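You operate a simulated robot arm through the tools that you are given. There is no shell and no other tool. Be economical: measure what you need, move in short steps, check, and stop when the job is done.

Carry out the task below with a simulated robot arm. There is one attempt and no reset: what you move stays moved.

JOB
Close down the glue place: lids on, blower off, damper shut, fume hood off last.
Fine: each lid on its own tin; blower dial to 0, watch its hot lamp go out, then switch it off.

It is judged by the outcome, as a careful person would: the job done as asked, and still so three seconds after it is handed in. It fails if anything else is knocked over, pushed out of place, dropped, spilled or broken. Lids that push on must go on centred and level and be pressed home; caps that screw on are set level and turned clockwise until they are tight.

ROBOT AND FRAMES
A 6-joint arm with a two-finger gripper, fixed in place. Base frame: the origin is at the foot of the arm, x ahead of it, y to its left, z up; the work surface is at about z = 82. Readings come in cm, degrees, newtons and seconds.
With the tool pointing down near the work surface it reaches from about 36 to 86 cm from the base axis. Its first joint turns from -166.0 to 166.0 degrees. Payload 2.45 kg.
The tool frame sits at the grasp point between the pads (the TCP): z along the fingers, y along the line on which they close. The tips reach 2 cm beyond it. The gripper opens to 14 cm. The gripper's body begins 16.8 cm behind the TCP.
Orientation is told as [roll, pitch, yaw] about the base's x, y, z axes, in that order, counted from this pose: with the fingers straight down and closing along the base's y, the tool's x points along the base's -x, its y along +y and its z along -z.

CONTROLS
- The arm moves only by the tool nudge_tool. Its argument "moves" is a list of rows, each an object (a shift or turn left out is 0, a gripper value left out holds the last) with "translation": the shift along the tool's x, y, z in units of 500 mm (1.0 is 500 mm), a list of three; "rot": the turn, a rotation vector about the tool's x, y, z in units of 90 degrees (1.0 is 90 degrees), a list of three; "claw": the opening, from 0 (shut) to 1 (fully open). In form: [{"translation": [dx, dy, dz], "rot": [ax, ay, az], "claw": claw}, ...]. A call has 1 to 20 rows; each row is the pose to reach, as a shift and turn from the pose commanded when the call began, along the tool's axes at that moment. A call with a number of a shift or a turn outside -1 to 1 is refused whole. A row lasts 0.2 s, in which the tool goes at most 5 cm and 8.6 degrees; a call with a longer step from one row to the next is refused whole, and so is a gripper value outside its range. A pose out of reach is approached as far as the arm can. The call stops where the force on the tool passes 40 N (or 10 N more than at its start, if that is more) or the arm is blocked; 0.2 s more then pass. Each finger travels about 4.5 cm/s and halts on what it meets, pressing with about 24 N; the grip force reading is that of the motor and also rises with nothing between the fingers. The clock runs only during rows and for 0.2 s after the last one: add rows that repeat a pose to give the fingers time. It gives the time, the measured TCP pose, the force on the tool (base axes), the opening and the grip force at its end, in the units of the frame above (readings bear some noise), with the torque about the TCP (base axes, N m) and any sound that the robot's microphone picked up.
- Cameras (640 x 400 px; columns grow to the right, rows downward): "scene" is fixed at [4.85, -49.91, 167.6]; the picture's right is [0.58, -0.82, 0.00], its down [-0.44, -0.31, -0.84] and it looks along [0.68, 0.48, -0.54] (base axes); focal length 339 px, centre (320, 200). "wrist" rides on the gripper at [7.8, 1.1, -20.9] in the tool frame; the picture's right is [-0.14, 0.99, 0.00], its down [-0.92, -0.13, -0.37] and it looks along [-0.37, -0.05, 0.93] (tool axes); focal length 280 px, centre (320, 200). There is no depth. A picture from a camera that has moved, and an enlarged one, comes with that camera's place and axes in the base frame and with its lens.
- get_image(camera): a new picture of that camera. No time passes.
- lift_body(by): slides the trunk up (or, below 0, down) by that many cm; the arm rides with it, the base frame stays. It gives what a move gives, with no picture.
- close_up(camera, box): a new picture of the part [left, top, right, bottom] of that camera's present view, enlarged. No time passes.
- hand_in(): hands the job in; it is judged then, once.

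Go step by step. Nothing tells you positions but the pictures and the camera data: compare them with the known pose of the tool, close in by small moves and look again before you grip or let go. The budget is 120 turns and 76 pictures, counting those below and the enlarged ones. Unless the task says otherwise, let go and move clear before handing in, and close with one line.

The tools are called after "Request:" by a JSON object that holds its "fn" and its "kwargs". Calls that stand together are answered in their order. nudge_tool: Moves the arm, as the interface text tells. Its arguments: {"type":"object","properties":{"moves":{"type":"array","items":{"type":"object","properties":{"translation":{"type":"array","items":{"type":"number"}},"rot":{"type":"array","items":{"type":"number"}},"claw":{"type":"number"}}}}},"required":["moves"]} The other tools are called the same way: lift_body (by) slides the trunk up or down; get_image (camera) takes a picture; close_up (camera, box) takes an enlarged picture of a part of a camera's view; hand_in () hands the job in.

At the start:

```text
time_s: 0.0
tool_pos: [53.54, 23.17, 136.62]
ee_rot: [0.0, 0.0, 0.0]
ft_force: [0.6, -0.7, -0.5]
torque: [-0.01, 0.02, 0.0]
grip_width: 14.01
grasp_force: 0.1
trunk travel left (down, up): [-15.0, 8.0]
```

scene: 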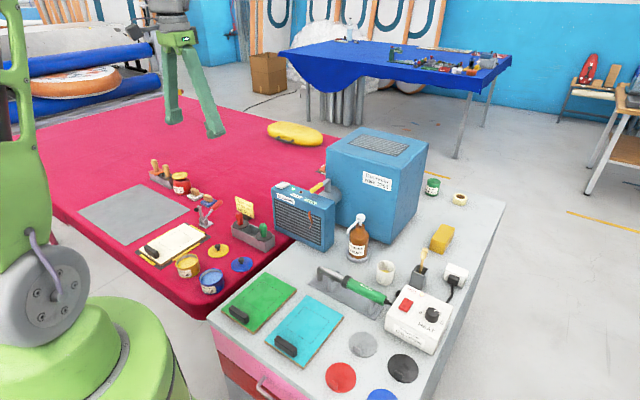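
wrist: 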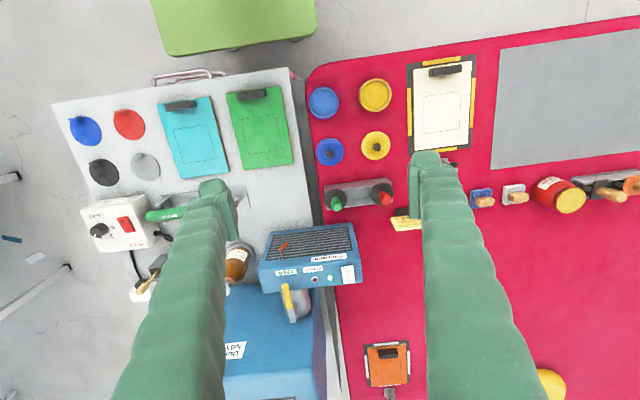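

I see a red-covered table with two tins (yellow, blue) and their lids, plus a grey cart with a blue fume extractor, a white control box with dial and red switch. I'll take enlarged views first to identify everything.

Request:
{"fn": "close_up", "kwargs": {"camera": "scene", "box": [130, 150, 290, 300]}}

Request:
{"fn": "close_up", "kwargs": {"camera": "scene", "box": [260, 120, 480, 260]}}

Request:
{"fn": "close_up", "kwargs": {"camera": "scene", "box": [300, 240, 500, 400]}}

Request:
{"fn": "close_up", "kwargs": {"camera": "wrist", "box": [220, 200, 420, 400]}}

```text
2.67 times, centred on (210, 225) of scene
camera zoom: at [4.85, -49.91, 167.6], right [0.58, -0.82, 0.0], down [-0.44, -0.31, -0.84], along [0.68, 0.48, -0.54], focal length 905 px, centre (613, 133)
```

zoom: 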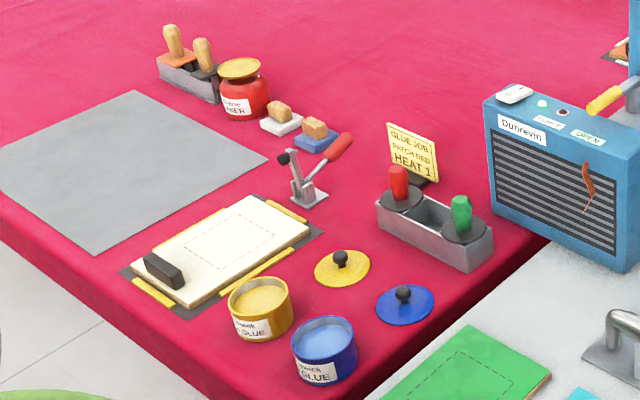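

```text
2.86 times, centred on (370, 190) of scene
camera zoom: at [4.85, -49.91, 167.6], right [0.58, -0.82, 0.0], down [-0.44, -0.31, -0.84], along [0.68, 0.48, -0.54], focal length 970 px, centre (177, 229)
```

zoom: 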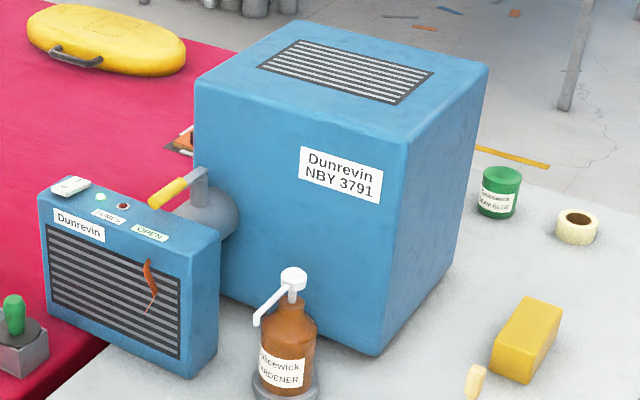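

```text
2.50 times, centred on (400, 320) of scene
camera zoom: at [4.85, -49.91, 167.6], right [0.58, -0.82, 0.0], down [-0.44, -0.31, -0.84], along [0.68, 0.48, -0.54], focal length 849 px, centre (120, -100)
```

zoom: 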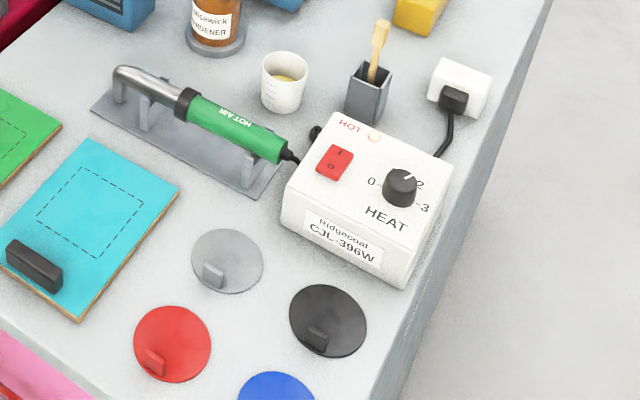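

```text
2.00 times, centred on (320, 300) of wrist
camera zoom: at [45.78, 24.18, 157.58], right [0.14, 0.99, 0.0], down [0.92, -0.13, 0.37], along [0.37, -0.05, -0.93], focal length 561 px, centre (320, 0)
```

zoom: 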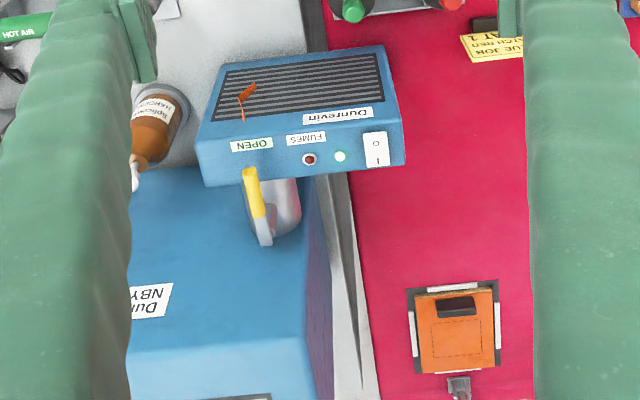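

I need finer views of the tins, red jar, blower box and hood controls.

Request:
{"fn": "close_up", "kwargs": {"camera": "scene", "box": [170, 230, 260, 300]}}

Request:
{"fn": "close_up", "kwargs": {"camera": "scene", "box": [380, 275, 460, 355]}}

Request:
{"fn": "close_up", "kwargs": {"camera": "scene", "box": [265, 165, 345, 225]}}

Request:
{"fn": "close_up", "kwargs": {"camera": "scene", "box": [140, 150, 230, 220]}}

Request:
{"fn": "close_up", "kwargs": {"camera": "wrist", "box": [295, 60, 415, 240]}}

```text
5.71 times, centred on (215, 265) of scene
camera zoom: at [4.85, -49.91, 167.6], right [0.58, -0.82, 0.0], down [-0.44, -0.31, -0.84], along [0.68, 0.48, -0.54], focal length 1940 px, centre (920, -171)
```

zoom: 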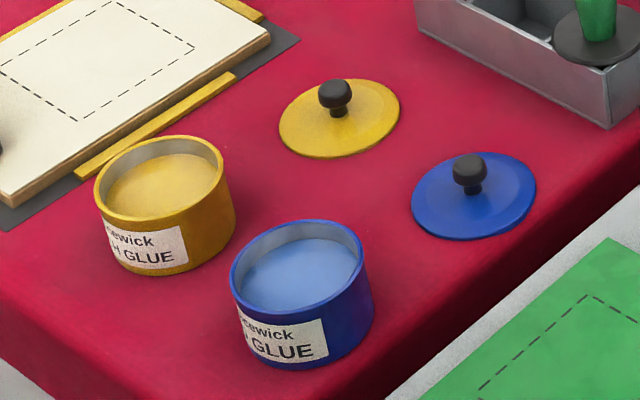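

```text
5.00 times, centred on (420, 315) of scene
camera zoom: at [4.85, -49.91, 167.6], right [0.58, -0.82, 0.0], down [-0.44, -0.31, -0.84], along [0.68, 0.48, -0.54], focal length 1697 px, centre (-180, -375)
```

zoom: 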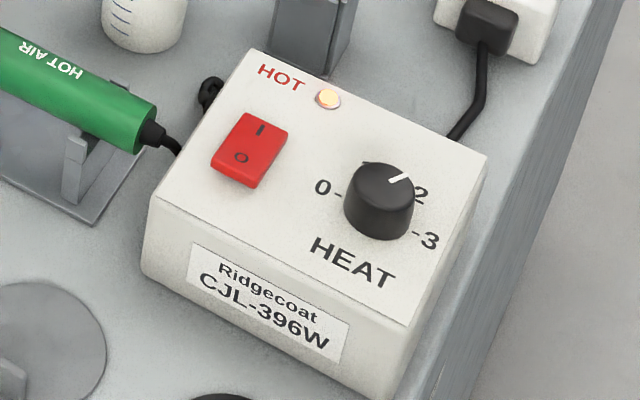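

```text
6.67 times, centred on (305, 195) of scene
camera zoom: at [4.85, -49.91, 167.6], right [0.58, -0.82, 0.0], down [-0.44, -0.31, -0.84], along [0.68, 0.48, -0.54], focal length 2263 px, centre (420, 233)
```

zoom: 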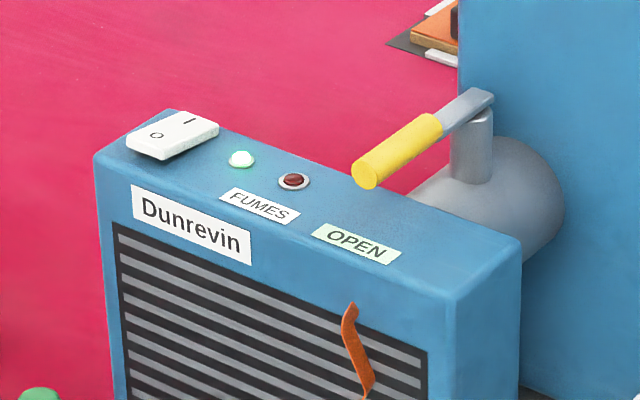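

```text
5.71 times, centred on (185, 185) of scene
camera zoom: at [4.85, -49.91, 167.6], right [0.58, -0.82, 0.0], down [-0.44, -0.31, -0.84], along [0.68, 0.48, -0.54], focal length 1940 px, centre (1091, 286)
```

zoom: 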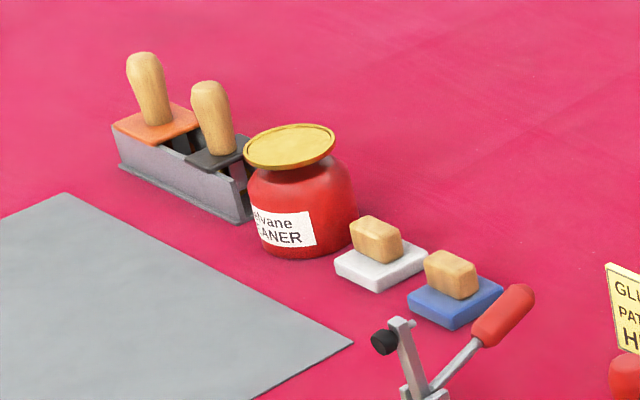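

```text
2.22 times, centred on (355, 150) of wrist
camera zoom: at [45.78, 24.18, 157.58], right [0.14, 0.99, 0.0], down [0.92, -0.13, 0.37], along [0.37, -0.05, -0.93], focal length 623 px, centre (242, 311)
```

zoom: 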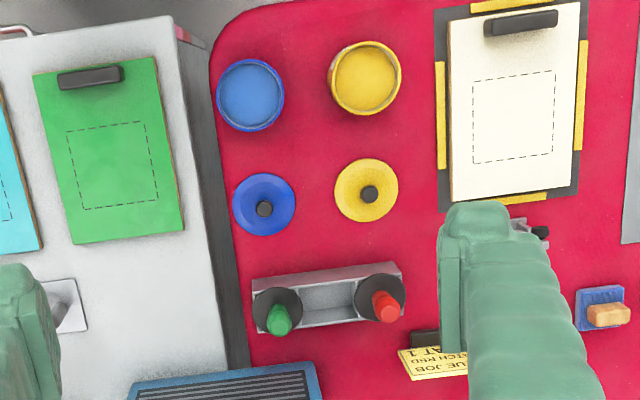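

Both views agree: tins at about (49.3, 24.7) and (49.3, 37), rims near z 87.7; their lids at about (62.2, 24.8) and (62.2, 37.2). I start with the blue lid: move above it and look.

Request:
{"fn": "nudge_tool", "kwargs": {"moves": [{"translation": [-0.02, 0.004, 0.09], "claw": 0.36}, {"translation": [-0.04, 0.008, 0.18]}, {"translation": [-0.06, 0.012, 0.27]}, {"translation": [-0.08, 0.016, 0.36]}, {"translation": [-0.105, 0.02, 0.45]}, {"translation": [-0.13, 0.025, 0.54]}, {"translation": [-0.15, 0.03, 0.63]}, {"translation": [-0.173, 0.033, 0.72]}, {"translation": [-0.173, 0.033, 0.732]}]}}

Request:
{"fn": "get_image", "kwargs": {"camera": "wrist"}}

Request:
{"fn": "close_up", "kwargs": {"camera": "scene", "box": [170, 210, 280, 300]}}

```text
time_s: 2.0
tool_pos: [62.09, 24.92, 100.01]
ee_rot: [0.0, 0.0, 0.0]
ft_force: [-0.4, 0.2, -0.3]
torque: [0.03, 0.04, -0.01]
grip_width: 5.06
grasp_force: 0.0
trunk travel left (down, up): [-15.0, 8.0]
```

```text
64 pictures are left
camera wrist: at [54.29, 25.98, 120.9], right [0.14, 0.99, 0.0], down [0.92, -0.13, 0.37], along [0.37, -0.05, -0.93], focal length 280 px, centre (320, 200)
```

wrist: 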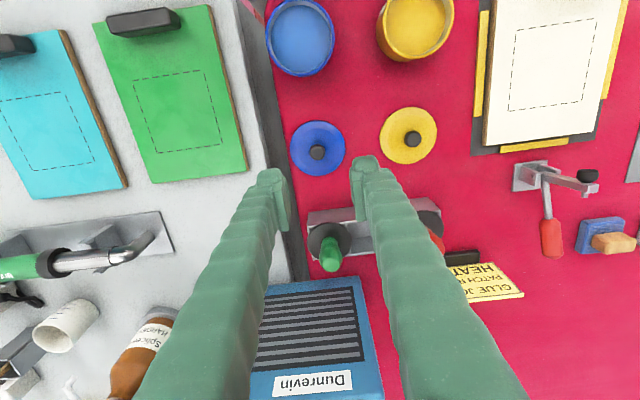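

```text
4.44 times, centred on (225, 255) of scene
camera zoom: at [4.85, -49.91, 167.6], right [0.58, -0.82, 0.0], down [-0.44, -0.31, -0.84], along [0.68, 0.48, -0.54], focal length 1509 px, centre (742, -44)
```

zoom: 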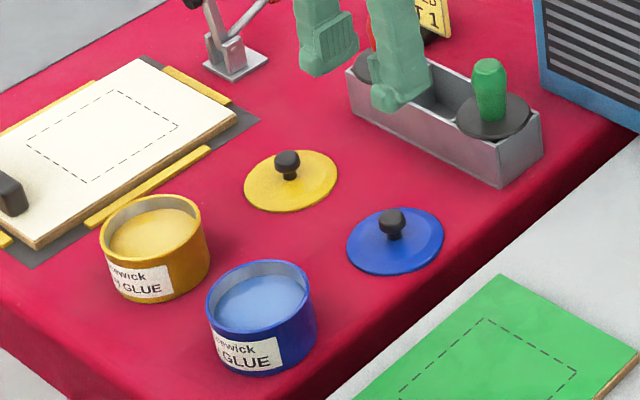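

The knob reads at about (61.9, 24.75, 85), right under the gripper. I descend with it between the pads to z 85.6 and close.

Request:
{"fn": "nudge_tool", "kwargs": {"moves": [{"translation": [0.003, -0.003, 0.08]}, {"translation": [0.003, -0.003, 0.16]}, {"translation": [0.003, -0.003, 0.23]}, {"translation": [0.003, -0.003, 0.27]}, {"translation": [0.003, -0.003, 0.288]}, {"translation": [0.003, -0.003, 0.288]}, {"translation": [0.003, -0.003, 0.288], "claw": 0.05}, {"translation": [0.003, -0.003, 0.288]}, {"translation": [0.003, -0.003, 0.288]}, {"translation": [0.003, -0.003, 0.288]}]}}

Request:
{"fn": "close_up", "kwargs": {"camera": "scene", "box": [190, 220, 270, 290]}}

```text
time_s: 4.2
tool_pos: [62.05, 24.42, 85.8]
ee_rot: [0.0, 0.0, 0.0]
ft_force: [0.2, 0.1, 0.1]
torque: [0.02, 0.02, 0.02]
grip_width: 1.63
grasp_force: 24.0
trunk travel left (down, up): [-15.0, 8.0]
```

```text
5.71 times, centred on (230, 255) of scene
camera zoom: at [4.85, -49.91, 167.6], right [0.58, -0.82, 0.0], down [-0.44, -0.31, -0.84], along [0.68, 0.48, -0.54], focal length 1940 px, centre (834, -114)
```

zoom: 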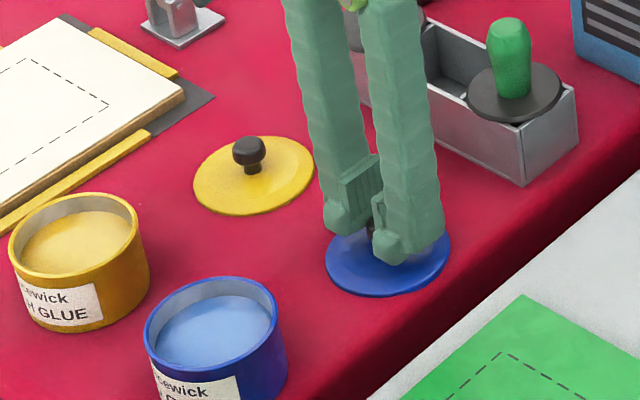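

Knob gripped (1.6 cm). I lift and carry it over the blue tin, staying high, then check alignment.

Request:
{"fn": "nudge_tool", "kwargs": {"moves": [{"translation": [0, 0, -0.05]}, {"translation": [0, 0, -0.13]}, {"translation": [0, 0, -0.2]}, {"translation": [0.08, 0, -0.2]}, {"translation": [0.16, 0, -0.2]}, {"translation": [0.23, 0, -0.2]}, {"translation": [0.254, 0, -0.2]}, {"translation": [0.254, 0, -0.2]}]}}

Request:
{"fn": "close_up", "kwargs": {"camera": "scene", "box": [150, 210, 270, 310]}}

Request:
{"fn": "get_image", "kwargs": {"camera": "wrist"}}

```text
time_s: 6.0
tool_pos: [49.38, 24.48, 95.78]
ee_rot: [0.0, 0.0, 0.0]
ft_force: [-0.7, -0.2, -1.0]
torque: [-0.02, 0.02, -0.02]
grip_width: 0.7
grasp_force: 0.0
trunk travel left (down, up): [-15.0, 8.0]
```

```text
4.00 times, centred on (210, 260) of scene
camera zoom: at [4.85, -49.91, 167.6], right [0.58, -0.82, 0.0], down [-0.44, -0.31, -0.84], along [0.68, 0.48, -0.54], focal length 1358 px, centre (760, -40)
```

zoom: 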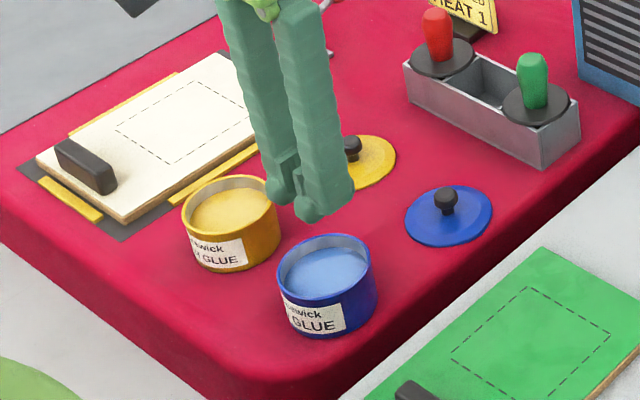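

```text
60 pictures are left
camera wrist: at [41.68, 25.61, 116.62], right [0.14, 0.99, 0.0], down [0.92, -0.13, 0.37], along [0.37, -0.05, -0.93], focal length 280 px, centre (320, 200)
```

wrist: 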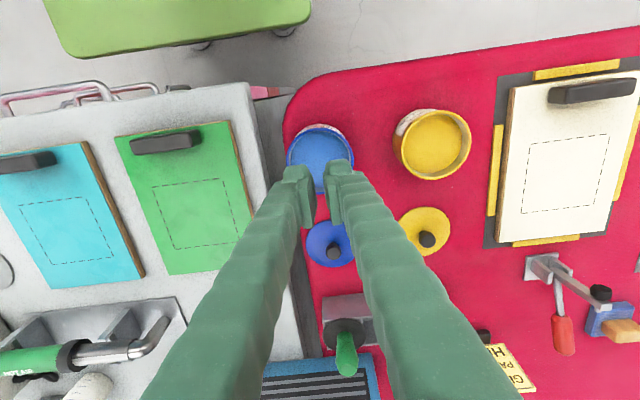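

The knob slipped out: I was gripping only its top. The lid has stayed where it was at about (62.2, 24.75), so I return, open, and go lower, about z 84.8.

Request:
{"fn": "nudge_tool", "kwargs": {"moves": [{"translation": [-0.08, 0.003, 0], "claw": 0.36}, {"translation": [-0.16, 0.003, 0]}, {"translation": [-0.23, 0.003, 0]}, {"translation": [-0.257, 0.003, 0]}, {"translation": [-0.257, 0.003, 0.07]}, {"translation": [-0.257, 0.003, 0.14]}, {"translation": [-0.257, 0.003, 0.19]}, {"translation": [-0.257, 0.003, 0.205]}, {"translation": [-0.257, 0.003, 0.212]}, {"translation": [-0.257, 0.003, 0.216]}, {"translation": [-0.257, 0.003, 0.216]}]}}

Request:
{"fn": "close_up", "kwargs": {"camera": "scene", "box": [210, 230, 260, 280]}}

Request:
{"fn": "close_up", "kwargs": {"camera": "wrist", "box": [270, 80, 390, 220]}}

```text
time_s: 8.4
tool_pos: [62.15, 24.6, 84.82]
ee_rot: [0.0, -0.1, 0.0]
ft_force: [0.1, 0.7, 0.0]
torque: [0.03, -0.02, -0.04]
grip_width: 5.02
grasp_force: 0.0
trunk travel left (down, up): [-15.0, 8.0]
```

```text
8.00 times, centred on (235, 255) of scene
camera zoom: at [4.85, -49.91, 167.6], right [0.58, -0.82, 0.0], down [-0.44, -0.31, -0.84], along [0.68, 0.48, -0.54], focal length 2716 px, centre (1000, -240)
```

zoom: 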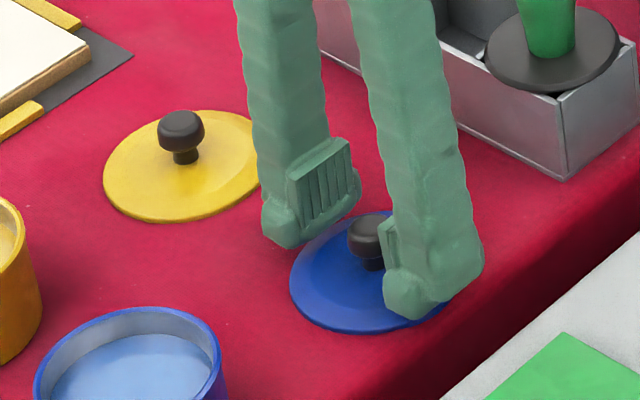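

```text
2.86 times, centred on (330, 150) of wrist
camera zoom: at [54.38, 25.77, 105.74], right [0.14, 0.99, 0.0], down [0.92, -0.13, 0.37], along [0.37, -0.05, -0.93], focal length 801 px, centre (291, 343)
```

zoom: 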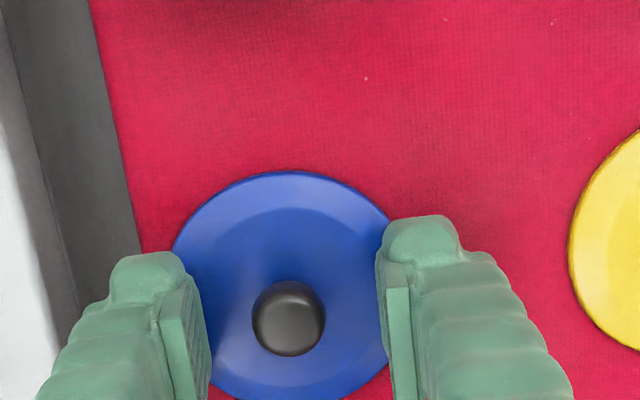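

Both views put the knob centred between the pads at the right height now. I close on it and lift just 2 cm to test the hold.

Request:
{"fn": "nudge_tool", "kwargs": {"moves": [{"translation": [0, 0, 0.002], "claw": 0.05}, {"translation": [0, 0, 0.002]}, {"translation": [0, 0, 0.002]}, {"translation": [0, 0, 0.002]}, {"translation": [0, 0, 0.002]}, {"translation": [0, 0, -0.01]}, {"translation": [0, 0, -0.025]}, {"translation": [0, 0, -0.04]}, {"translation": [0, 0, -0.04]}]}}

Request:
{"fn": "close_up", "kwargs": {"camera": "scene", "box": [190, 220, 270, 290]}}

```text
time_s: 10.4
tool_pos: [62.19, 24.61, 86.85]
ee_rot: [-0.1, -0.1, 0.1]
ft_force: [1.1, -0.8, 0.1]
torque: [0.0, 0.03, 0.02]
grip_width: 1.92
grasp_force: 23.9
trunk travel left (down, up): [-15.0, 8.0]
```

```text
5.71 times, centred on (230, 255) of scene
camera zoom: at [4.85, -49.91, 167.6], right [0.58, -0.82, 0.0], down [-0.44, -0.31, -0.84], along [0.68, 0.48, -0.54], focal length 1940 px, centre (834, -114)
```

zoom: 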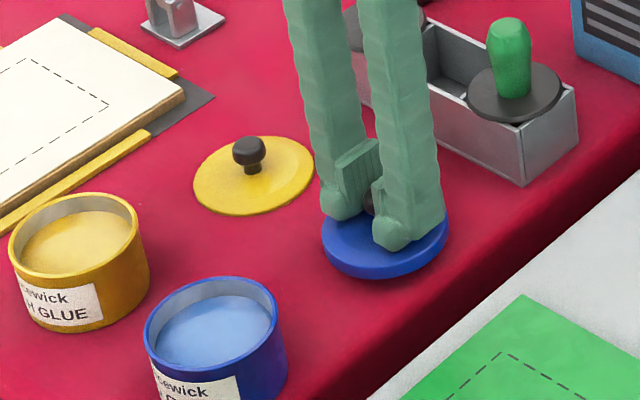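

Held at 1.92 cm and the lid came up level. Now raising and carrying over the blue tin.

Request:
{"fn": "nudge_tool", "kwargs": {"moves": [{"translation": [0, 0, -0.05]}, {"translation": [0, 0, -0.11]}, {"translation": [0, 0, -0.14]}, {"translation": [0.05, 0, -0.14]}, {"translation": [0.11, 0, -0.14]}, {"translation": [0.17, 0, -0.14]}, {"translation": [0.23, 0, -0.14]}, {"translation": [0.256, 0, -0.14]}, {"translation": [0.256, 0, -0.14]}]}}

Request:
{"fn": "close_up", "kwargs": {"camera": "scene", "box": [170, 220, 250, 300]}}

Request:
{"fn": "close_up", "kwargs": {"camera": "wrist", "box": [250, 50, 410, 210]}}

```text
time_s: 12.4
tool_pos: [49.37, 24.78, 93.84]
ee_rot: [0.0, 0.0, 0.0]
ft_force: [-0.1, -0.1, -0.7]
torque: [0.03, -0.01, -0.02]
grip_width: 1.88
grasp_force: 23.9
trunk travel left (down, up): [-15.0, 8.0]
```

```text
5.00 times, centred on (210, 260) of scene
camera zoom: at [4.85, -49.91, 167.6], right [0.58, -0.82, 0.0], down [-0.44, -0.31, -0.84], along [0.68, 0.48, -0.54], focal length 1697 px, centre (870, -100)
```

zoom: 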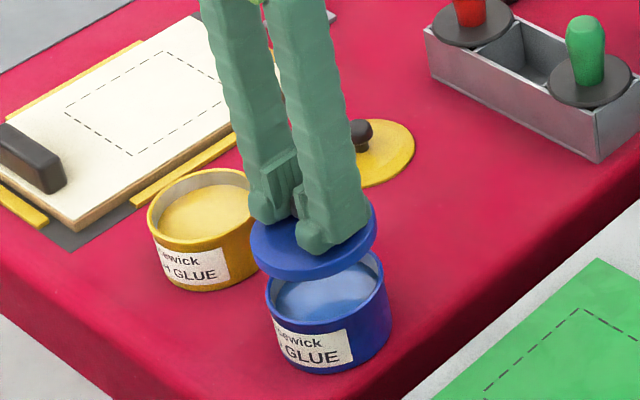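

```text
2.50 times, centred on (330, 130) of wrist
camera zoom: at [41.62, 25.91, 114.72], right [0.14, 0.99, 0.0], down [0.92, -0.13, 0.37], along [0.37, -0.05, -0.93], focal length 701 px, centre (295, 375)
```

zoom: 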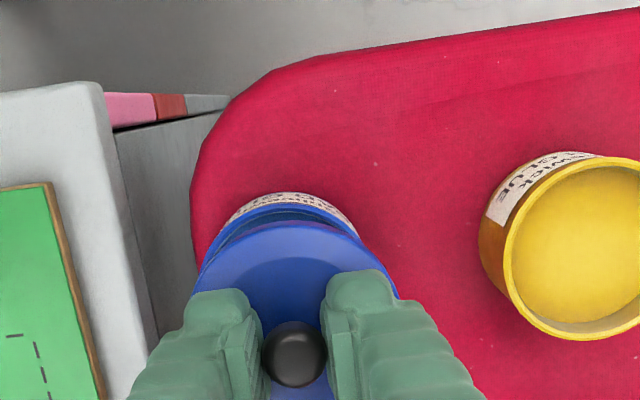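

Projections agree: the lid is within about 1 mm of the tin axis in both views. I lower slowly towards the rim.

Request:
{"fn": "nudge_tool", "kwargs": {"moves": [{"translation": [0, -0.001, 0.03]}, {"translation": [0, -0.001, 0.05]}, {"translation": [0, -0.001, 0.06]}, {"translation": [0, -0.001, 0.065]}, {"translation": [0, -0.001, 0.069]}, {"translation": [0, -0.001, 0.069]}]}}

Request:
{"fn": "close_up", "kwargs": {"camera": "scene", "box": [180, 235, 240, 295]}}

```text
time_s: 13.8
tool_pos: [49.44, 24.65, 90.53]
ee_rot: [0.0, 0.0, 0.1]
ft_force: [-0.1, -0.3, -0.6]
torque: [0.03, 0.01, 0.01]
grip_width: 1.9
grasp_force: 24.1
trunk travel left (down, up): [-15.0, 8.0]
```

```text
6.67 times, centred on (210, 265) of scene
camera zoom: at [4.85, -49.91, 167.6], right [0.58, -0.82, 0.0], down [-0.44, -0.31, -0.84], along [0.68, 0.48, -0.54], focal length 2263 px, centre (1053, -233)
```

zoom: 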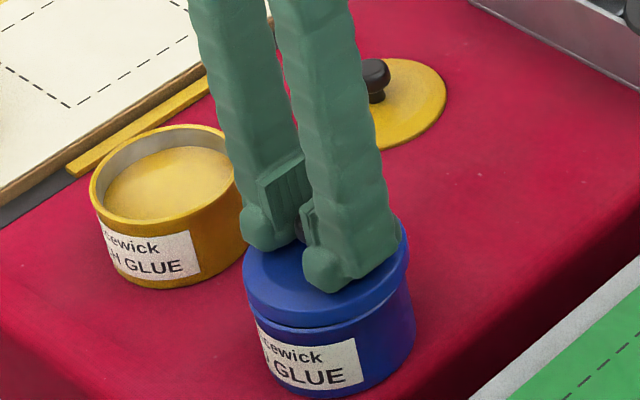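

Looks centred. Pressing down in fine steps and watching force.

Request:
{"fn": "nudge_tool", "kwargs": {"moves": [{"translation": [0, 0, 0.004]}, {"translation": [0, 0, 0.008]}, {"translation": [0, 0, 0.012]}, {"translation": [0, 0, 0.016]}, {"translation": [0, 0, 0.02]}, {"translation": [0, 0, 0.024]}, {"translation": [0, 0, 0.028]}, {"translation": [0, 0, 0.032]}]}}

Request:
{"fn": "close_up", "kwargs": {"camera": "scene", "box": [180, 235, 240, 295]}}

```text
time_s: 15.4
tool_pos: [49.36, 24.62, 89.39]
ee_rot: [0.1, -0.3, 0.1]
ft_force: [-7.0, -3.2, 24.0]
torque: [-0.13, 0.22, -0.04]
grip_width: 1.85
grasp_force: 23.9
trunk travel left (down, up): [-15.0, 8.0]
stopped in row 8: the force on the tool passed its limit at 44 N (the readings are from after the stop); the commanded pose is now the measured one
```

```text
6.67 times, centred on (210, 265) of scene
camera zoom: at [4.85, -49.91, 167.6], right [0.58, -0.82, 0.0], down [-0.44, -0.31, -0.84], along [0.68, 0.48, -0.54], focal length 2263 px, centre (1053, -233)
```

zoom: 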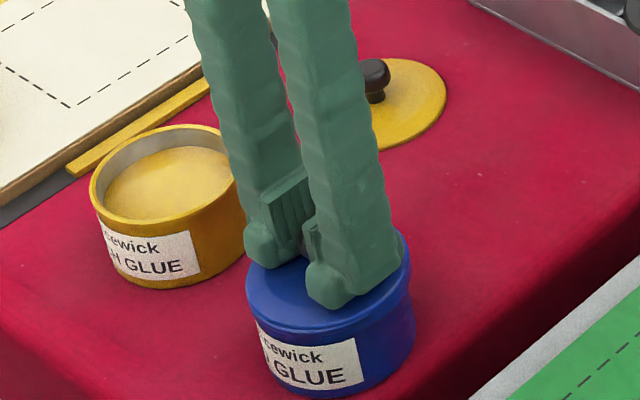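

The press reached 44 N. I release, rise and look whether it sits level and home.

Request:
{"fn": "nudge_tool", "kwargs": {"moves": [{"translation": [0, 0, -0.002]}, {"translation": [0, 0, -0.002], "claw": 0.3}, {"translation": [0, 0, -0.002]}, {"translation": [0, 0, -0.002]}, {"translation": [0, 0, -0.05]}, {"translation": [0, 0, -0.13]}, {"translation": [0, 0, -0.21]}]}}

Request:
{"fn": "close_up", "kwargs": {"camera": "scene", "box": [180, 235, 240, 295]}}

Request:
{"fn": "get_image", "kwargs": {"camera": "wrist"}}

```text
time_s: 17.0
tool_pos: [49.23, 24.64, 99.8]
ee_rot: [0.0, -0.1, 0.0]
ft_force: [0.4, -1.1, 0.3]
torque: [-0.02, -0.04, 0.01]
grip_width: 4.19
grasp_force: 0.1
trunk travel left (down, up): [-15.0, 8.0]
```

```text
6.67 times, centred on (210, 265) of scene
camera zoom: at [4.85, -49.91, 167.6], right [0.58, -0.82, 0.0], down [-0.44, -0.31, -0.84], along [0.68, 0.48, -0.54], focal length 2263 px, centre (1053, -233)
```

zoom: 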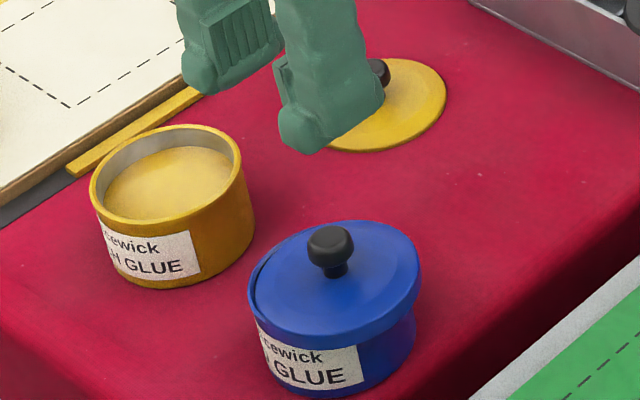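

```text
51 pictures are left
camera wrist: at [41.49, 25.81, 120.72], right [0.14, 0.99, 0.0], down [0.92, -0.13, 0.37], along [0.37, -0.05, -0.93], focal length 280 px, centre (320, 200)
```

wrist: 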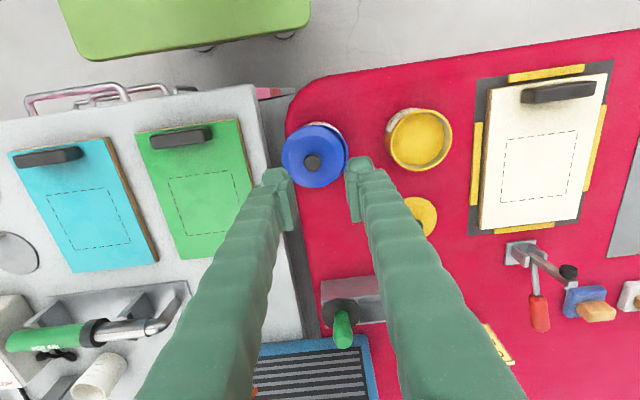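

The lid isn't seated: it has sprung off-centre or tilted. I take close views to measure.

Request:
{"fn": "close_up", "kwargs": {"camera": "wrist", "box": [270, 105, 370, 205]}}

Request:
{"fn": "close_up", "kwargs": {"camera": "scene", "box": [195, 260, 230, 295]}}

```text
4.00 times, centred on (320, 155) of wrist
camera zoom: at [41.49, 25.81, 120.72], right [0.14, 0.99, 0.0], down [0.92, -0.13, 0.37], along [0.37, -0.05, -0.93], focal length 1122 px, centre (320, 380)
```

zoom: 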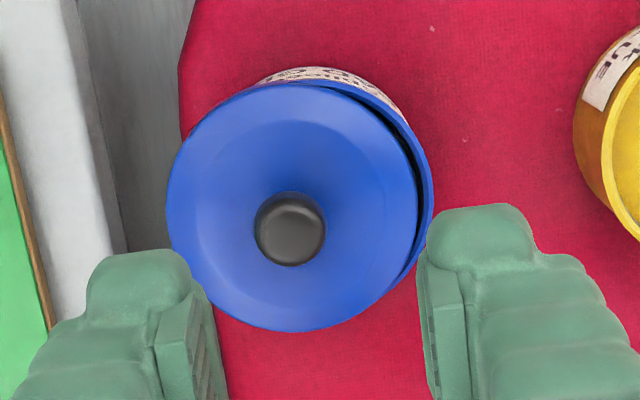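

```text
11.43 times, centred on (212, 278) of scene
camera zoom: at [4.85, -49.91, 167.6], right [0.58, -0.82, 0.0], down [-0.44, -0.31, -0.84], along [0.68, 0.48, -0.54], focal length 3879 px, centre (1549, -686)
```

zoom: 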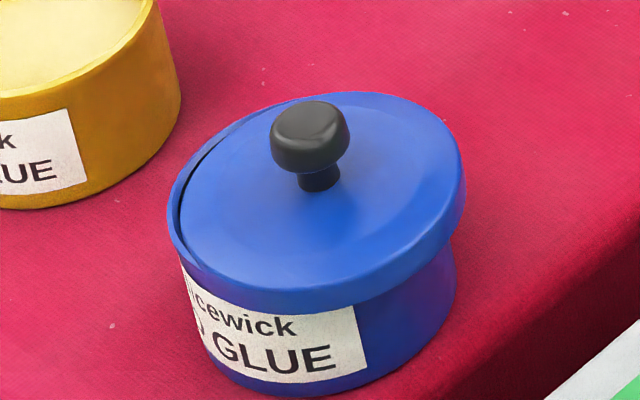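

The lid sits tilted, shifted about 0.7 cm toward −y, with its +y edge inside the rim. Re-measuring from three pictures puts the tin's axis at about y 24.5, so I was 0.25 cm off. I go down around the knob (≈48.8, 24.05) to regrip.

Request:
{"fn": "nudge_tool", "kwargs": {"moves": [{"translation": [0.0098, -0.0132, 0.03], "claw": 0.36}, {"translation": [0.0098, -0.0132, 0.1]}, {"translation": [0.0098, -0.0132, 0.16]}, {"translation": [0.0098, -0.0132, 0.185]}, {"translation": [0.0098, -0.0132, 0.192]}, {"translation": [0.0098, -0.0132, 0.192]}]}}

Request:
{"fn": "close_up", "kwargs": {"camera": "scene", "box": [185, 245, 235, 295]}}

Request:
{"fn": "close_up", "kwargs": {"camera": "wrist", "box": [270, 105, 370, 225]}}

```text
time_s: 18.4
tool_pos: [49.08, 24.03, 90.26]
ee_rot: [0.0, -0.1, 0.0]
ft_force: [0.3, 0.1, -1.0]
torque: [0.06, 0.0, 0.02]
grip_width: 5.04
grasp_force: 0.1
trunk travel left (down, up): [-15.0, 8.0]
```

```text
8.00 times, centred on (210, 270) of scene
camera zoom: at [4.85, -49.91, 167.6], right [0.58, -0.82, 0.0], down [-0.44, -0.31, -0.84], along [0.68, 0.48, -0.54], focal length 2716 px, centre (1200, -360)
```

zoom: 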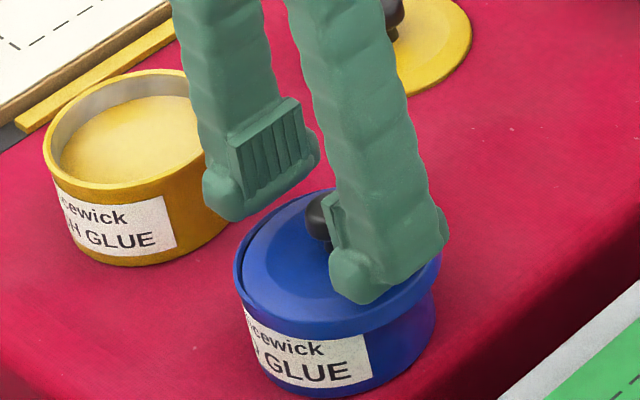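

```text
3.33 times, centred on (320, 165) of wrist
camera zoom: at [41.21, 25.12, 111.11], right [0.14, 0.99, 0.0], down [0.92, -0.13, 0.37], along [0.37, -0.05, -0.93], focal length 935 px, centre (320, 317)
```

zoom: 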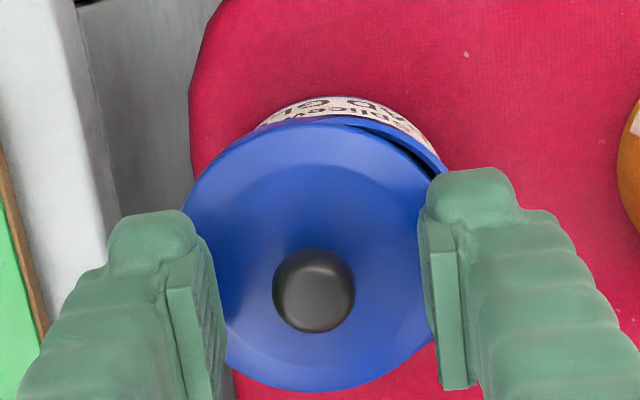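

The knob is between the pads. I dip slightly, close, and lift a few cm to check it hangs level.

Request:
{"fn": "nudge_tool", "kwargs": {"moves": [{"translation": [0, -0.002, 0.005]}, {"translation": [0, -0.002, 0.005], "claw": 0.05}, {"translation": [0, -0.002, 0.005]}, {"translation": [0, -0.002, 0.005]}, {"translation": [0, -0.002, 0.005]}, {"translation": [0, -0.002, 0.005]}, {"translation": [0, -0.002, -0.015]}, {"translation": [0, -0.002, -0.05]}, {"translation": [0, -0.002, -0.08]}, {"translation": [0, -0.002, -0.08]}]}}

Request:
{"fn": "close_up", "kwargs": {"camera": "scene", "box": [180, 225, 240, 295]}}

Request:
{"fn": "close_up", "kwargs": {"camera": "wrist", "box": [250, 50, 410, 210]}}

```text
time_s: 20.6
tool_pos: [49.06, 23.83, 94.32]
ee_rot: [0.1, -0.1, 0.0]
ft_force: [0.1, 0.1, -1.3]
torque: [-0.01, 0.0, -0.01]
grip_width: 1.91
grasp_force: 23.7
trunk travel left (down, up): [-15.0, 8.0]
```

```text
5.71 times, centred on (210, 260) of scene
camera zoom: at [4.85, -49.91, 167.6], right [0.58, -0.82, 0.0], down [-0.44, -0.31, -0.84], along [0.68, 0.48, -0.54], focal length 1940 px, centre (949, -143)
```

zoom: 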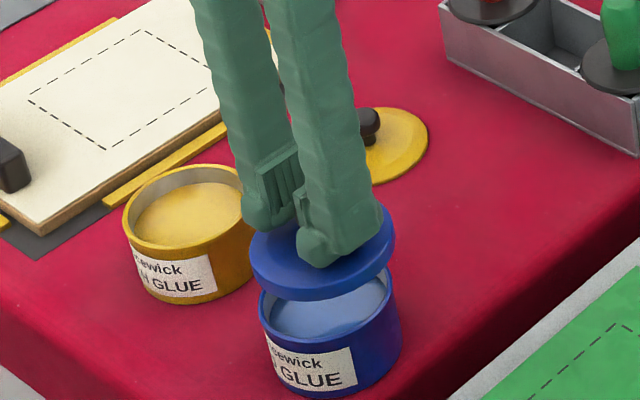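

```text
2.50 times, centred on (330, 130) of wrist
camera zoom: at [41.22, 24.99, 115.16], right [0.14, 0.99, 0.0], down [0.92, -0.13, 0.37], along [0.37, -0.05, -0.93], focal length 701 px, centre (295, 375)
```

zoom: 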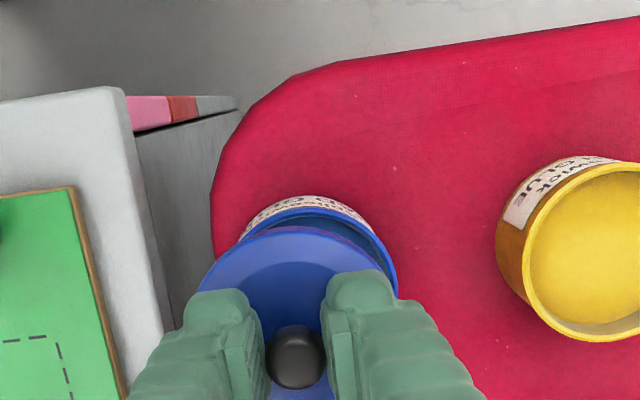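

The lid is held level again. Before placing it, I back off (+x, up) so the wrist camera sees the whole open tin and I can measure its axis precisely.

Request:
{"fn": "nudge_tool", "kwargs": {"moves": [{"translation": [0, 0, -0.09]}, {"translation": [0, 0, -0.18]}, {"translation": [-0.09, 0.007, -0.18]}, {"translation": [-0.16, 0.013, -0.18]}, {"translation": [-0.16, 0.013, -0.18]}]}}

Request:
{"fn": "close_up", "kwargs": {"camera": "wrist", "box": [270, 40, 390, 190]}}

Request:
{"fn": "close_up", "kwargs": {"camera": "wrist", "box": [280, 45, 360, 125]}}

```text
time_s: 21.8
tool_pos: [56.95, 24.43, 103.37]
ee_rot: [0.1, -0.1, 0.1]
ft_force: [-0.3, -0.1, -0.2]
torque: [0.0, -0.01, 0.01]
grip_width: 1.89
grasp_force: 24.1
trunk travel left (down, up): [-15.0, 8.0]
```

```text
2.67 times, centred on (330, 115) of wrist
camera zoom: at [49.23, 25.55, 124.3], right [0.14, 0.99, 0.0], down [0.92, -0.13, 0.37], along [0.37, -0.05, -0.93], focal length 748 px, centre (293, 427)
```

zoom: 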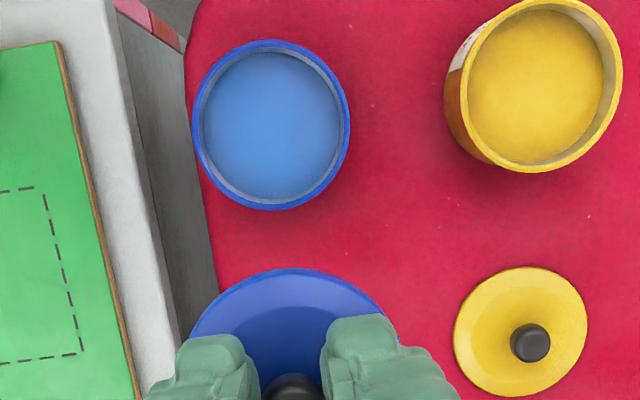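

```text
5.00 times, centred on (320, 85) of wrist
camera zoom: at [49.23, 25.55, 124.3], right [0.14, 0.99, 0.0], down [0.92, -0.13, 0.37], along [0.37, -0.05, -0.93], focal length 1402 px, centre (320, 775)
```

zoom: 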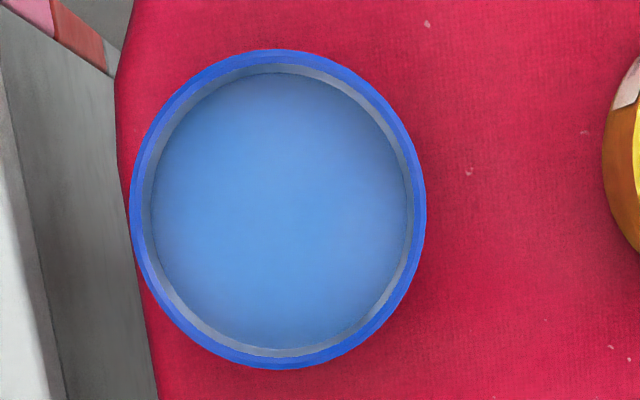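

The tin rim's axis now comes out at y≈24.52, x such that the TCP should be at 49.35, rim z 87.6. I move there and lower to just above the rim.

Request:
{"fn": "nudge_tool", "kwargs": {"moves": [{"translation": [0.08, 0.0014, 0]}, {"translation": [0.1536, 0.0014, 0]}, {"translation": [0.1536, 0.0014, 0.08]}, {"translation": [0.1536, 0.0014, 0.16]}, {"translation": [0.1536, 0.0014, 0.21]}, {"translation": [0.1536, 0.0014, 0.24]}, {"translation": [0.1536, 0.0014, 0.25]}, {"translation": [0.1536, 0.0014, 0.25]}]}}

Request:
{"fn": "close_up", "kwargs": {"camera": "wrist", "box": [270, 105, 370, 205]}}

Request:
{"fn": "close_up", "kwargs": {"camera": "scene", "box": [188, 255, 232, 299]}}

```text
time_s: 23.6
tool_pos: [49.34, 24.68, 90.7]
ee_rot: [0.0, -0.1, 0.0]
ft_force: [-0.2, 0.0, -0.4]
torque: [0.0, -0.01, 0.04]
grip_width: 1.91
grasp_force: 24.2
trunk travel left (down, up): [-15.0, 8.0]
```

```text
4.00 times, centred on (320, 155) of wrist
camera zoom: at [41.55, 25.78, 111.53], right [0.14, 0.99, 0.0], down [0.92, -0.13, 0.37], along [0.37, -0.05, -0.93], focal length 1122 px, centre (320, 380)
```

zoom: 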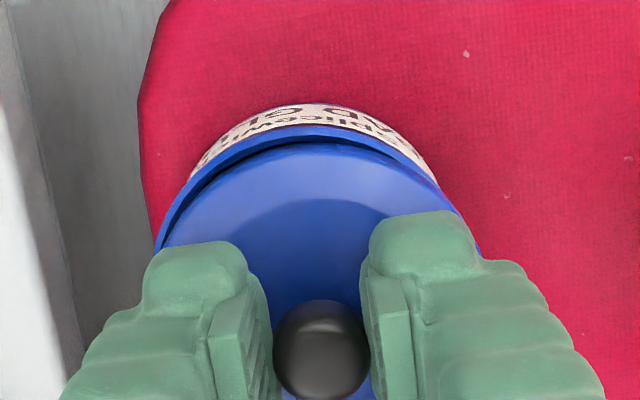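

```text
9.09 times, centred on (210, 277) of scene
camera zoom: at [4.85, -49.91, 167.6], right [0.58, -0.82, 0.0], down [-0.44, -0.31, -0.84], along [0.68, 0.48, -0.54], focal length 3086 px, centre (1320, -500)
```

zoom: 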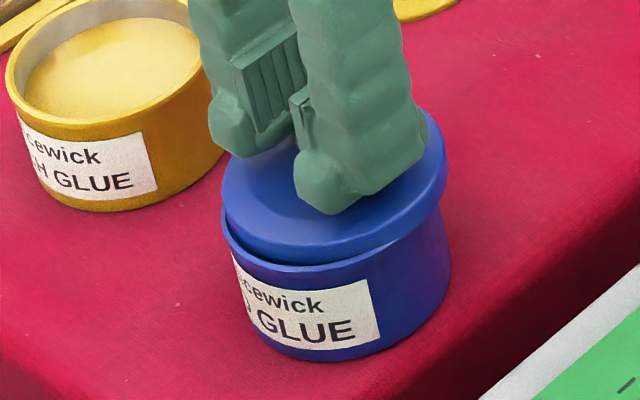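

Images say the lid should go about 2 mm toward −x; y is within a millimetre. I correct that and lower gently to first contact.

Request:
{"fn": "nudge_tool", "kwargs": {"moves": [{"translation": [0.004, 0, 0]}, {"translation": [0.004, 0, 0.004]}, {"translation": [0.004, 0, 0.008]}, {"translation": [0.004, 0, 0.012]}, {"translation": [0.004, 0, 0.012]}]}}

Request:
{"fn": "close_up", "kwargs": {"camera": "wrist", "box": [270, 105, 370, 205]}}

Request:
{"fn": "close_up", "kwargs": {"camera": "scene", "box": [196, 265, 226, 295]}}

```text
time_s: 24.8
tool_pos: [49.23, 24.71, 90.1]
ee_rot: [0.1, -0.3, 0.0]
ft_force: [1.2, -0.1, 7.1]
torque: [0.01, 0.01, 0.01]
grip_width: 1.86
grasp_force: 24.2
trunk travel left (down, up): [-15.0, 8.0]
```

```text
4.00 times, centred on (320, 155) of wrist
camera zoom: at [41.3, 25.72, 110.94], right [0.14, 0.99, 0.0], down [0.92, -0.13, 0.37], along [0.37, -0.05, -0.93], focal length 1122 px, centre (320, 380)
```

zoom: 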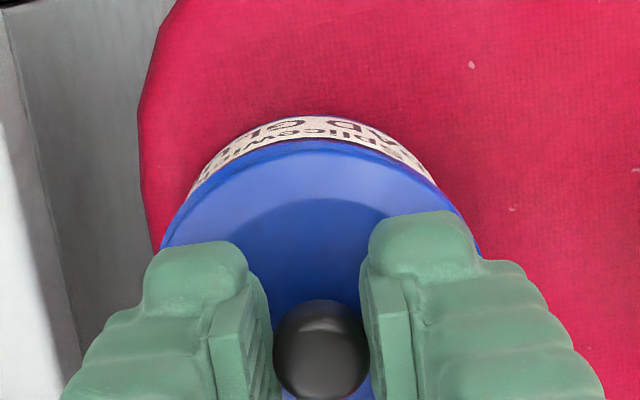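

```text
13.33 times, centred on (211, 280) of scene
camera zoom: at [4.85, -49.91, 167.6], right [0.58, -0.82, 0.0], down [-0.44, -0.31, -0.84], along [0.68, 0.48, -0.54], focal length 4526 px, centre (1773, -867)
```

zoom: 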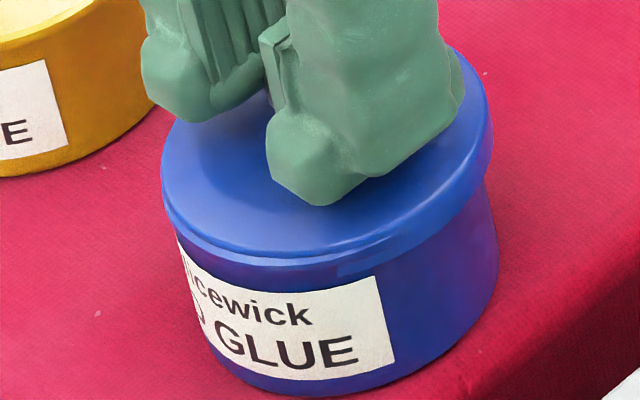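

Contact at 7 N with almost no side force. The scene suggests a hair more to +y; I apply 1 mm and press in steps.

Request:
{"fn": "nudge_tool", "kwargs": {"moves": [{"translation": [0.001, 0.002, 0.0]}, {"translation": [0.001, 0.002, 0.002]}, {"translation": [0.001, 0.002, 0.004]}, {"translation": [0.001, 0.002, 0.006]}, {"translation": [0.001, 0.002, 0.008]}, {"translation": [0.001, 0.002, 0.008]}]}}

Request:
{"fn": "close_up", "kwargs": {"camera": "scene", "box": [196, 265, 226, 295]}}

```text
time_s: 25.8
tool_pos: [49.11, 24.6, 90.13]
ee_rot: [0.1, -0.2, 0.1]
ft_force: [-5.1, -5.2, 22.0]
torque: [-0.13, 0.21, -0.01]
grip_width: 1.81
grasp_force: 24.2
trunk travel left (down, up): [-15.0, 8.0]
stopped in row 4: the force on the tool passed its limit at 43 N (the readings are from after the stop); the commanded pose is now the measured one
```

```text
13.33 times, centred on (211, 280) of scene
camera zoom: at [4.85, -49.91, 167.6], right [0.58, -0.82, 0.0], down [-0.44, -0.31, -0.84], along [0.68, 0.48, -0.54], focal length 4526 px, centre (1773, -867)
```

zoom: 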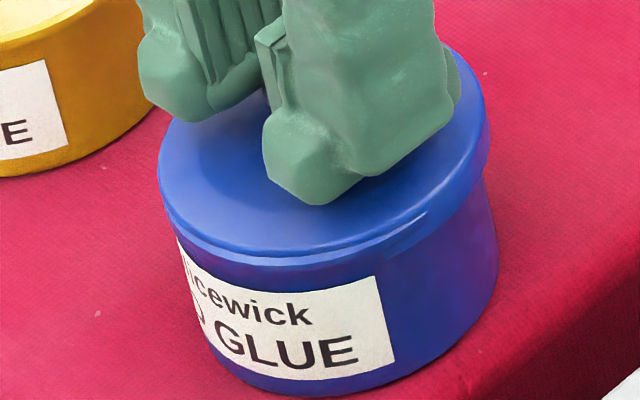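

Lid height versus the label matches a seated lid and the reaction force is centred, so it seems home. Last time it popped out as I released under load, so I first unload to near zero force, before opening.

Request:
{"fn": "nudge_tool", "kwargs": {"moves": [{"translation": [0, 0, -0.001]}, {"translation": [0, 0, -0.002]}, {"translation": [0, 0, -0.002]}]}}

```text
time_s: 26.6
tool_pos: [49.04, 24.65, 90.04]
ee_rot: [0.2, -0.2, 0.0]
ft_force: [-2.3, -6.6, 14.9]
torque: [-0.08, -0.09, -0.02]
grip_width: 1.87
grasp_force: 24.0
trunk travel left (down, up): [-15.0, 8.0]
```

Some side load remains (−6.6 N in y); I ease toward −y and up a little.

Request:
{"fn": "nudge_tool", "kwargs": {"moves": [{"translation": [0, -0.001, -0.001]}, {"translation": [0.0005, -0.002, -0.002]}, {"translation": [0.0005, -0.002, -0.003]}, {"translation": [0.0005, -0.002, -0.003]}]}}

Request:
{"fn": "close_up", "kwargs": {"camera": "scene", "box": [196, 265, 226, 295]}}

```text
time_s: 27.6
tool_pos: [49.11, 24.68, 90.11]
ee_rot: [0.0, -0.4, 0.0]
ft_force: [0.1, 0.0, -0.1]
torque: [0.01, -0.01, -0.02]
grip_width: 1.89
grasp_force: 23.6
trunk travel left (down, up): [-15.0, 8.0]
```

```text
13.33 times, centred on (211, 280) of scene
camera zoom: at [4.85, -49.91, 167.6], right [0.58, -0.82, 0.0], down [-0.44, -0.31, -0.84], along [0.68, 0.48, -0.54], focal length 4526 px, centre (1773, -867)
```

zoom: 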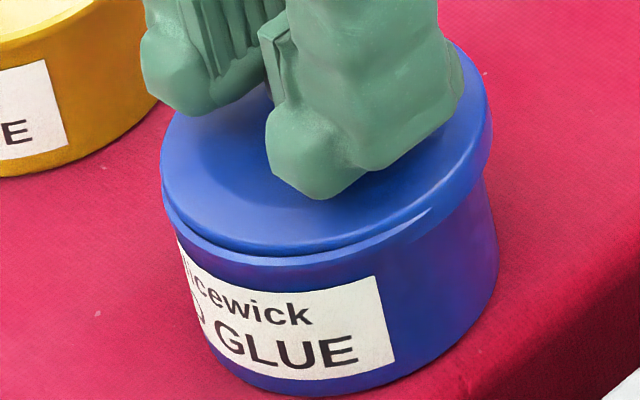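

Now I can see the tin rim bare at left and the lid overhanging at right: it's on the rim, offset to scene-right. I lift 6 mm, shift (−1, +2.2 mm), and look again.

Request:
{"fn": "nudge_tool", "kwargs": {"moves": [{"translation": [0, 0, -0.008]}, {"translation": [0.002, 0.0044, -0.012]}, {"translation": [0.002, 0.0044, -0.012]}]}}

Request:
{"fn": "close_up", "kwargs": {"camera": "scene", "box": [196, 265, 226, 295]}}

Request:
{"fn": "close_up", "kwargs": {"camera": "wrist", "box": [270, 105, 370, 205]}}

```text
time_s: 28.4
tool_pos: [49.07, 24.96, 90.82]
ee_rot: [0.1, -0.2, 0.0]
ft_force: [0.6, 0.2, 0.3]
torque: [-0.01, 0.0, 0.0]
grip_width: 1.87
grasp_force: 24.3
trunk travel left (down, up): [-15.0, 8.0]
```

```text
13.33 times, centred on (211, 280) of scene
camera zoom: at [4.85, -49.91, 167.6], right [0.58, -0.82, 0.0], down [-0.44, -0.31, -0.84], along [0.68, 0.48, -0.54], focal length 4526 px, centre (1773, -867)
```

zoom: 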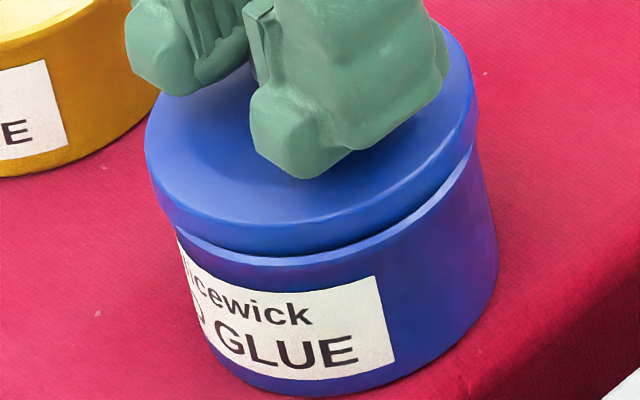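

```text
4.00 times, centred on (320, 155) of wrist
camera zoom: at [41.26, 26.05, 111.65], right [0.14, 0.99, 0.0], down [0.92, -0.13, 0.37], along [0.37, -0.05, -0.93], focal length 1122 px, centre (320, 380)
```

zoom: 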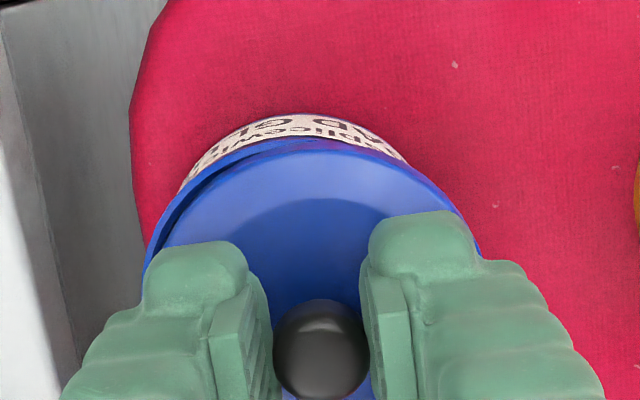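

Combining both views (tin axis about 3.6 mm to −y of the TCP now, and slightly to −x), I shift to about (48.85, 24.6), and look again before lowering.

Request:
{"fn": "nudge_tool", "kwargs": {"moves": [{"translation": [0.0044, -0.0072, 0]}, {"translation": [0.0044, -0.0072, 0.0]}, {"translation": [0.0044, -0.0072, 0.004]}, {"translation": [0.0044, -0.0072, 0.004]}]}}

Request:
{"fn": "close_up", "kwargs": {"camera": "scene", "box": [196, 265, 226, 295]}}

Request:
{"fn": "close_up", "kwargs": {"camera": "wrist", "box": [270, 115, 370, 175]}}

```text
time_s: 29.4
tool_pos: [49.03, 24.62, 90.58]
ee_rot: [0.1, -0.3, 0.0]
ft_force: [0.5, 0.3, -0.1]
torque: [0.02, 0.01, 0.0]
grip_width: 1.85
grasp_force: 24.2
trunk travel left (down, up): [-15.0, 8.0]
```

```text
13.33 times, centred on (211, 280) of scene
camera zoom: at [4.85, -49.91, 167.6], right [0.58, -0.82, 0.0], down [-0.44, -0.31, -0.84], along [0.68, 0.48, -0.54], focal length 4526 px, centre (1773, -867)
```

zoom: 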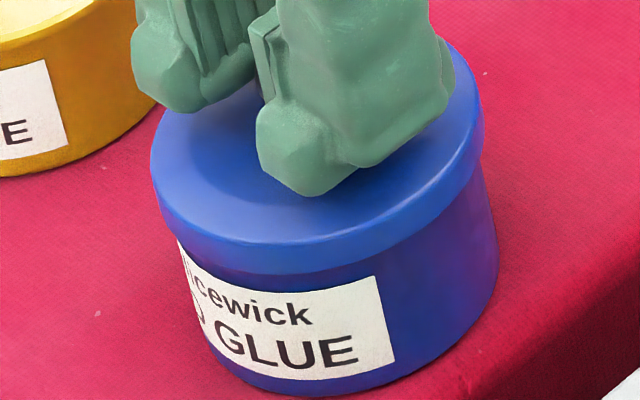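

```text
6.40 times, centred on (320, 145) of wrist
camera zoom: at [41.07, 25.66, 111.44], right [0.14, 0.99, 0.0], down [0.92, -0.13, 0.37], along [0.37, -0.05, -0.93], focal length 1794 px, centre (320, 552)
```

zoom: 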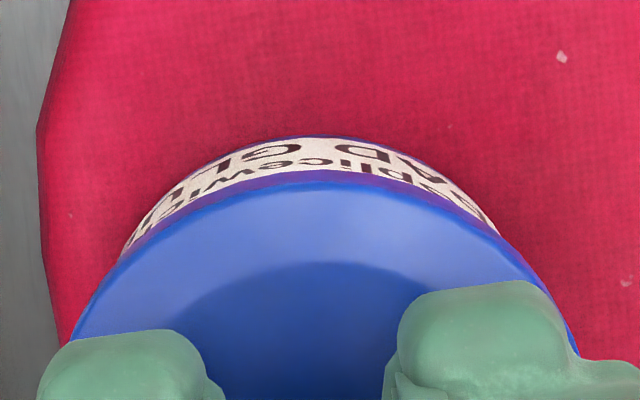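

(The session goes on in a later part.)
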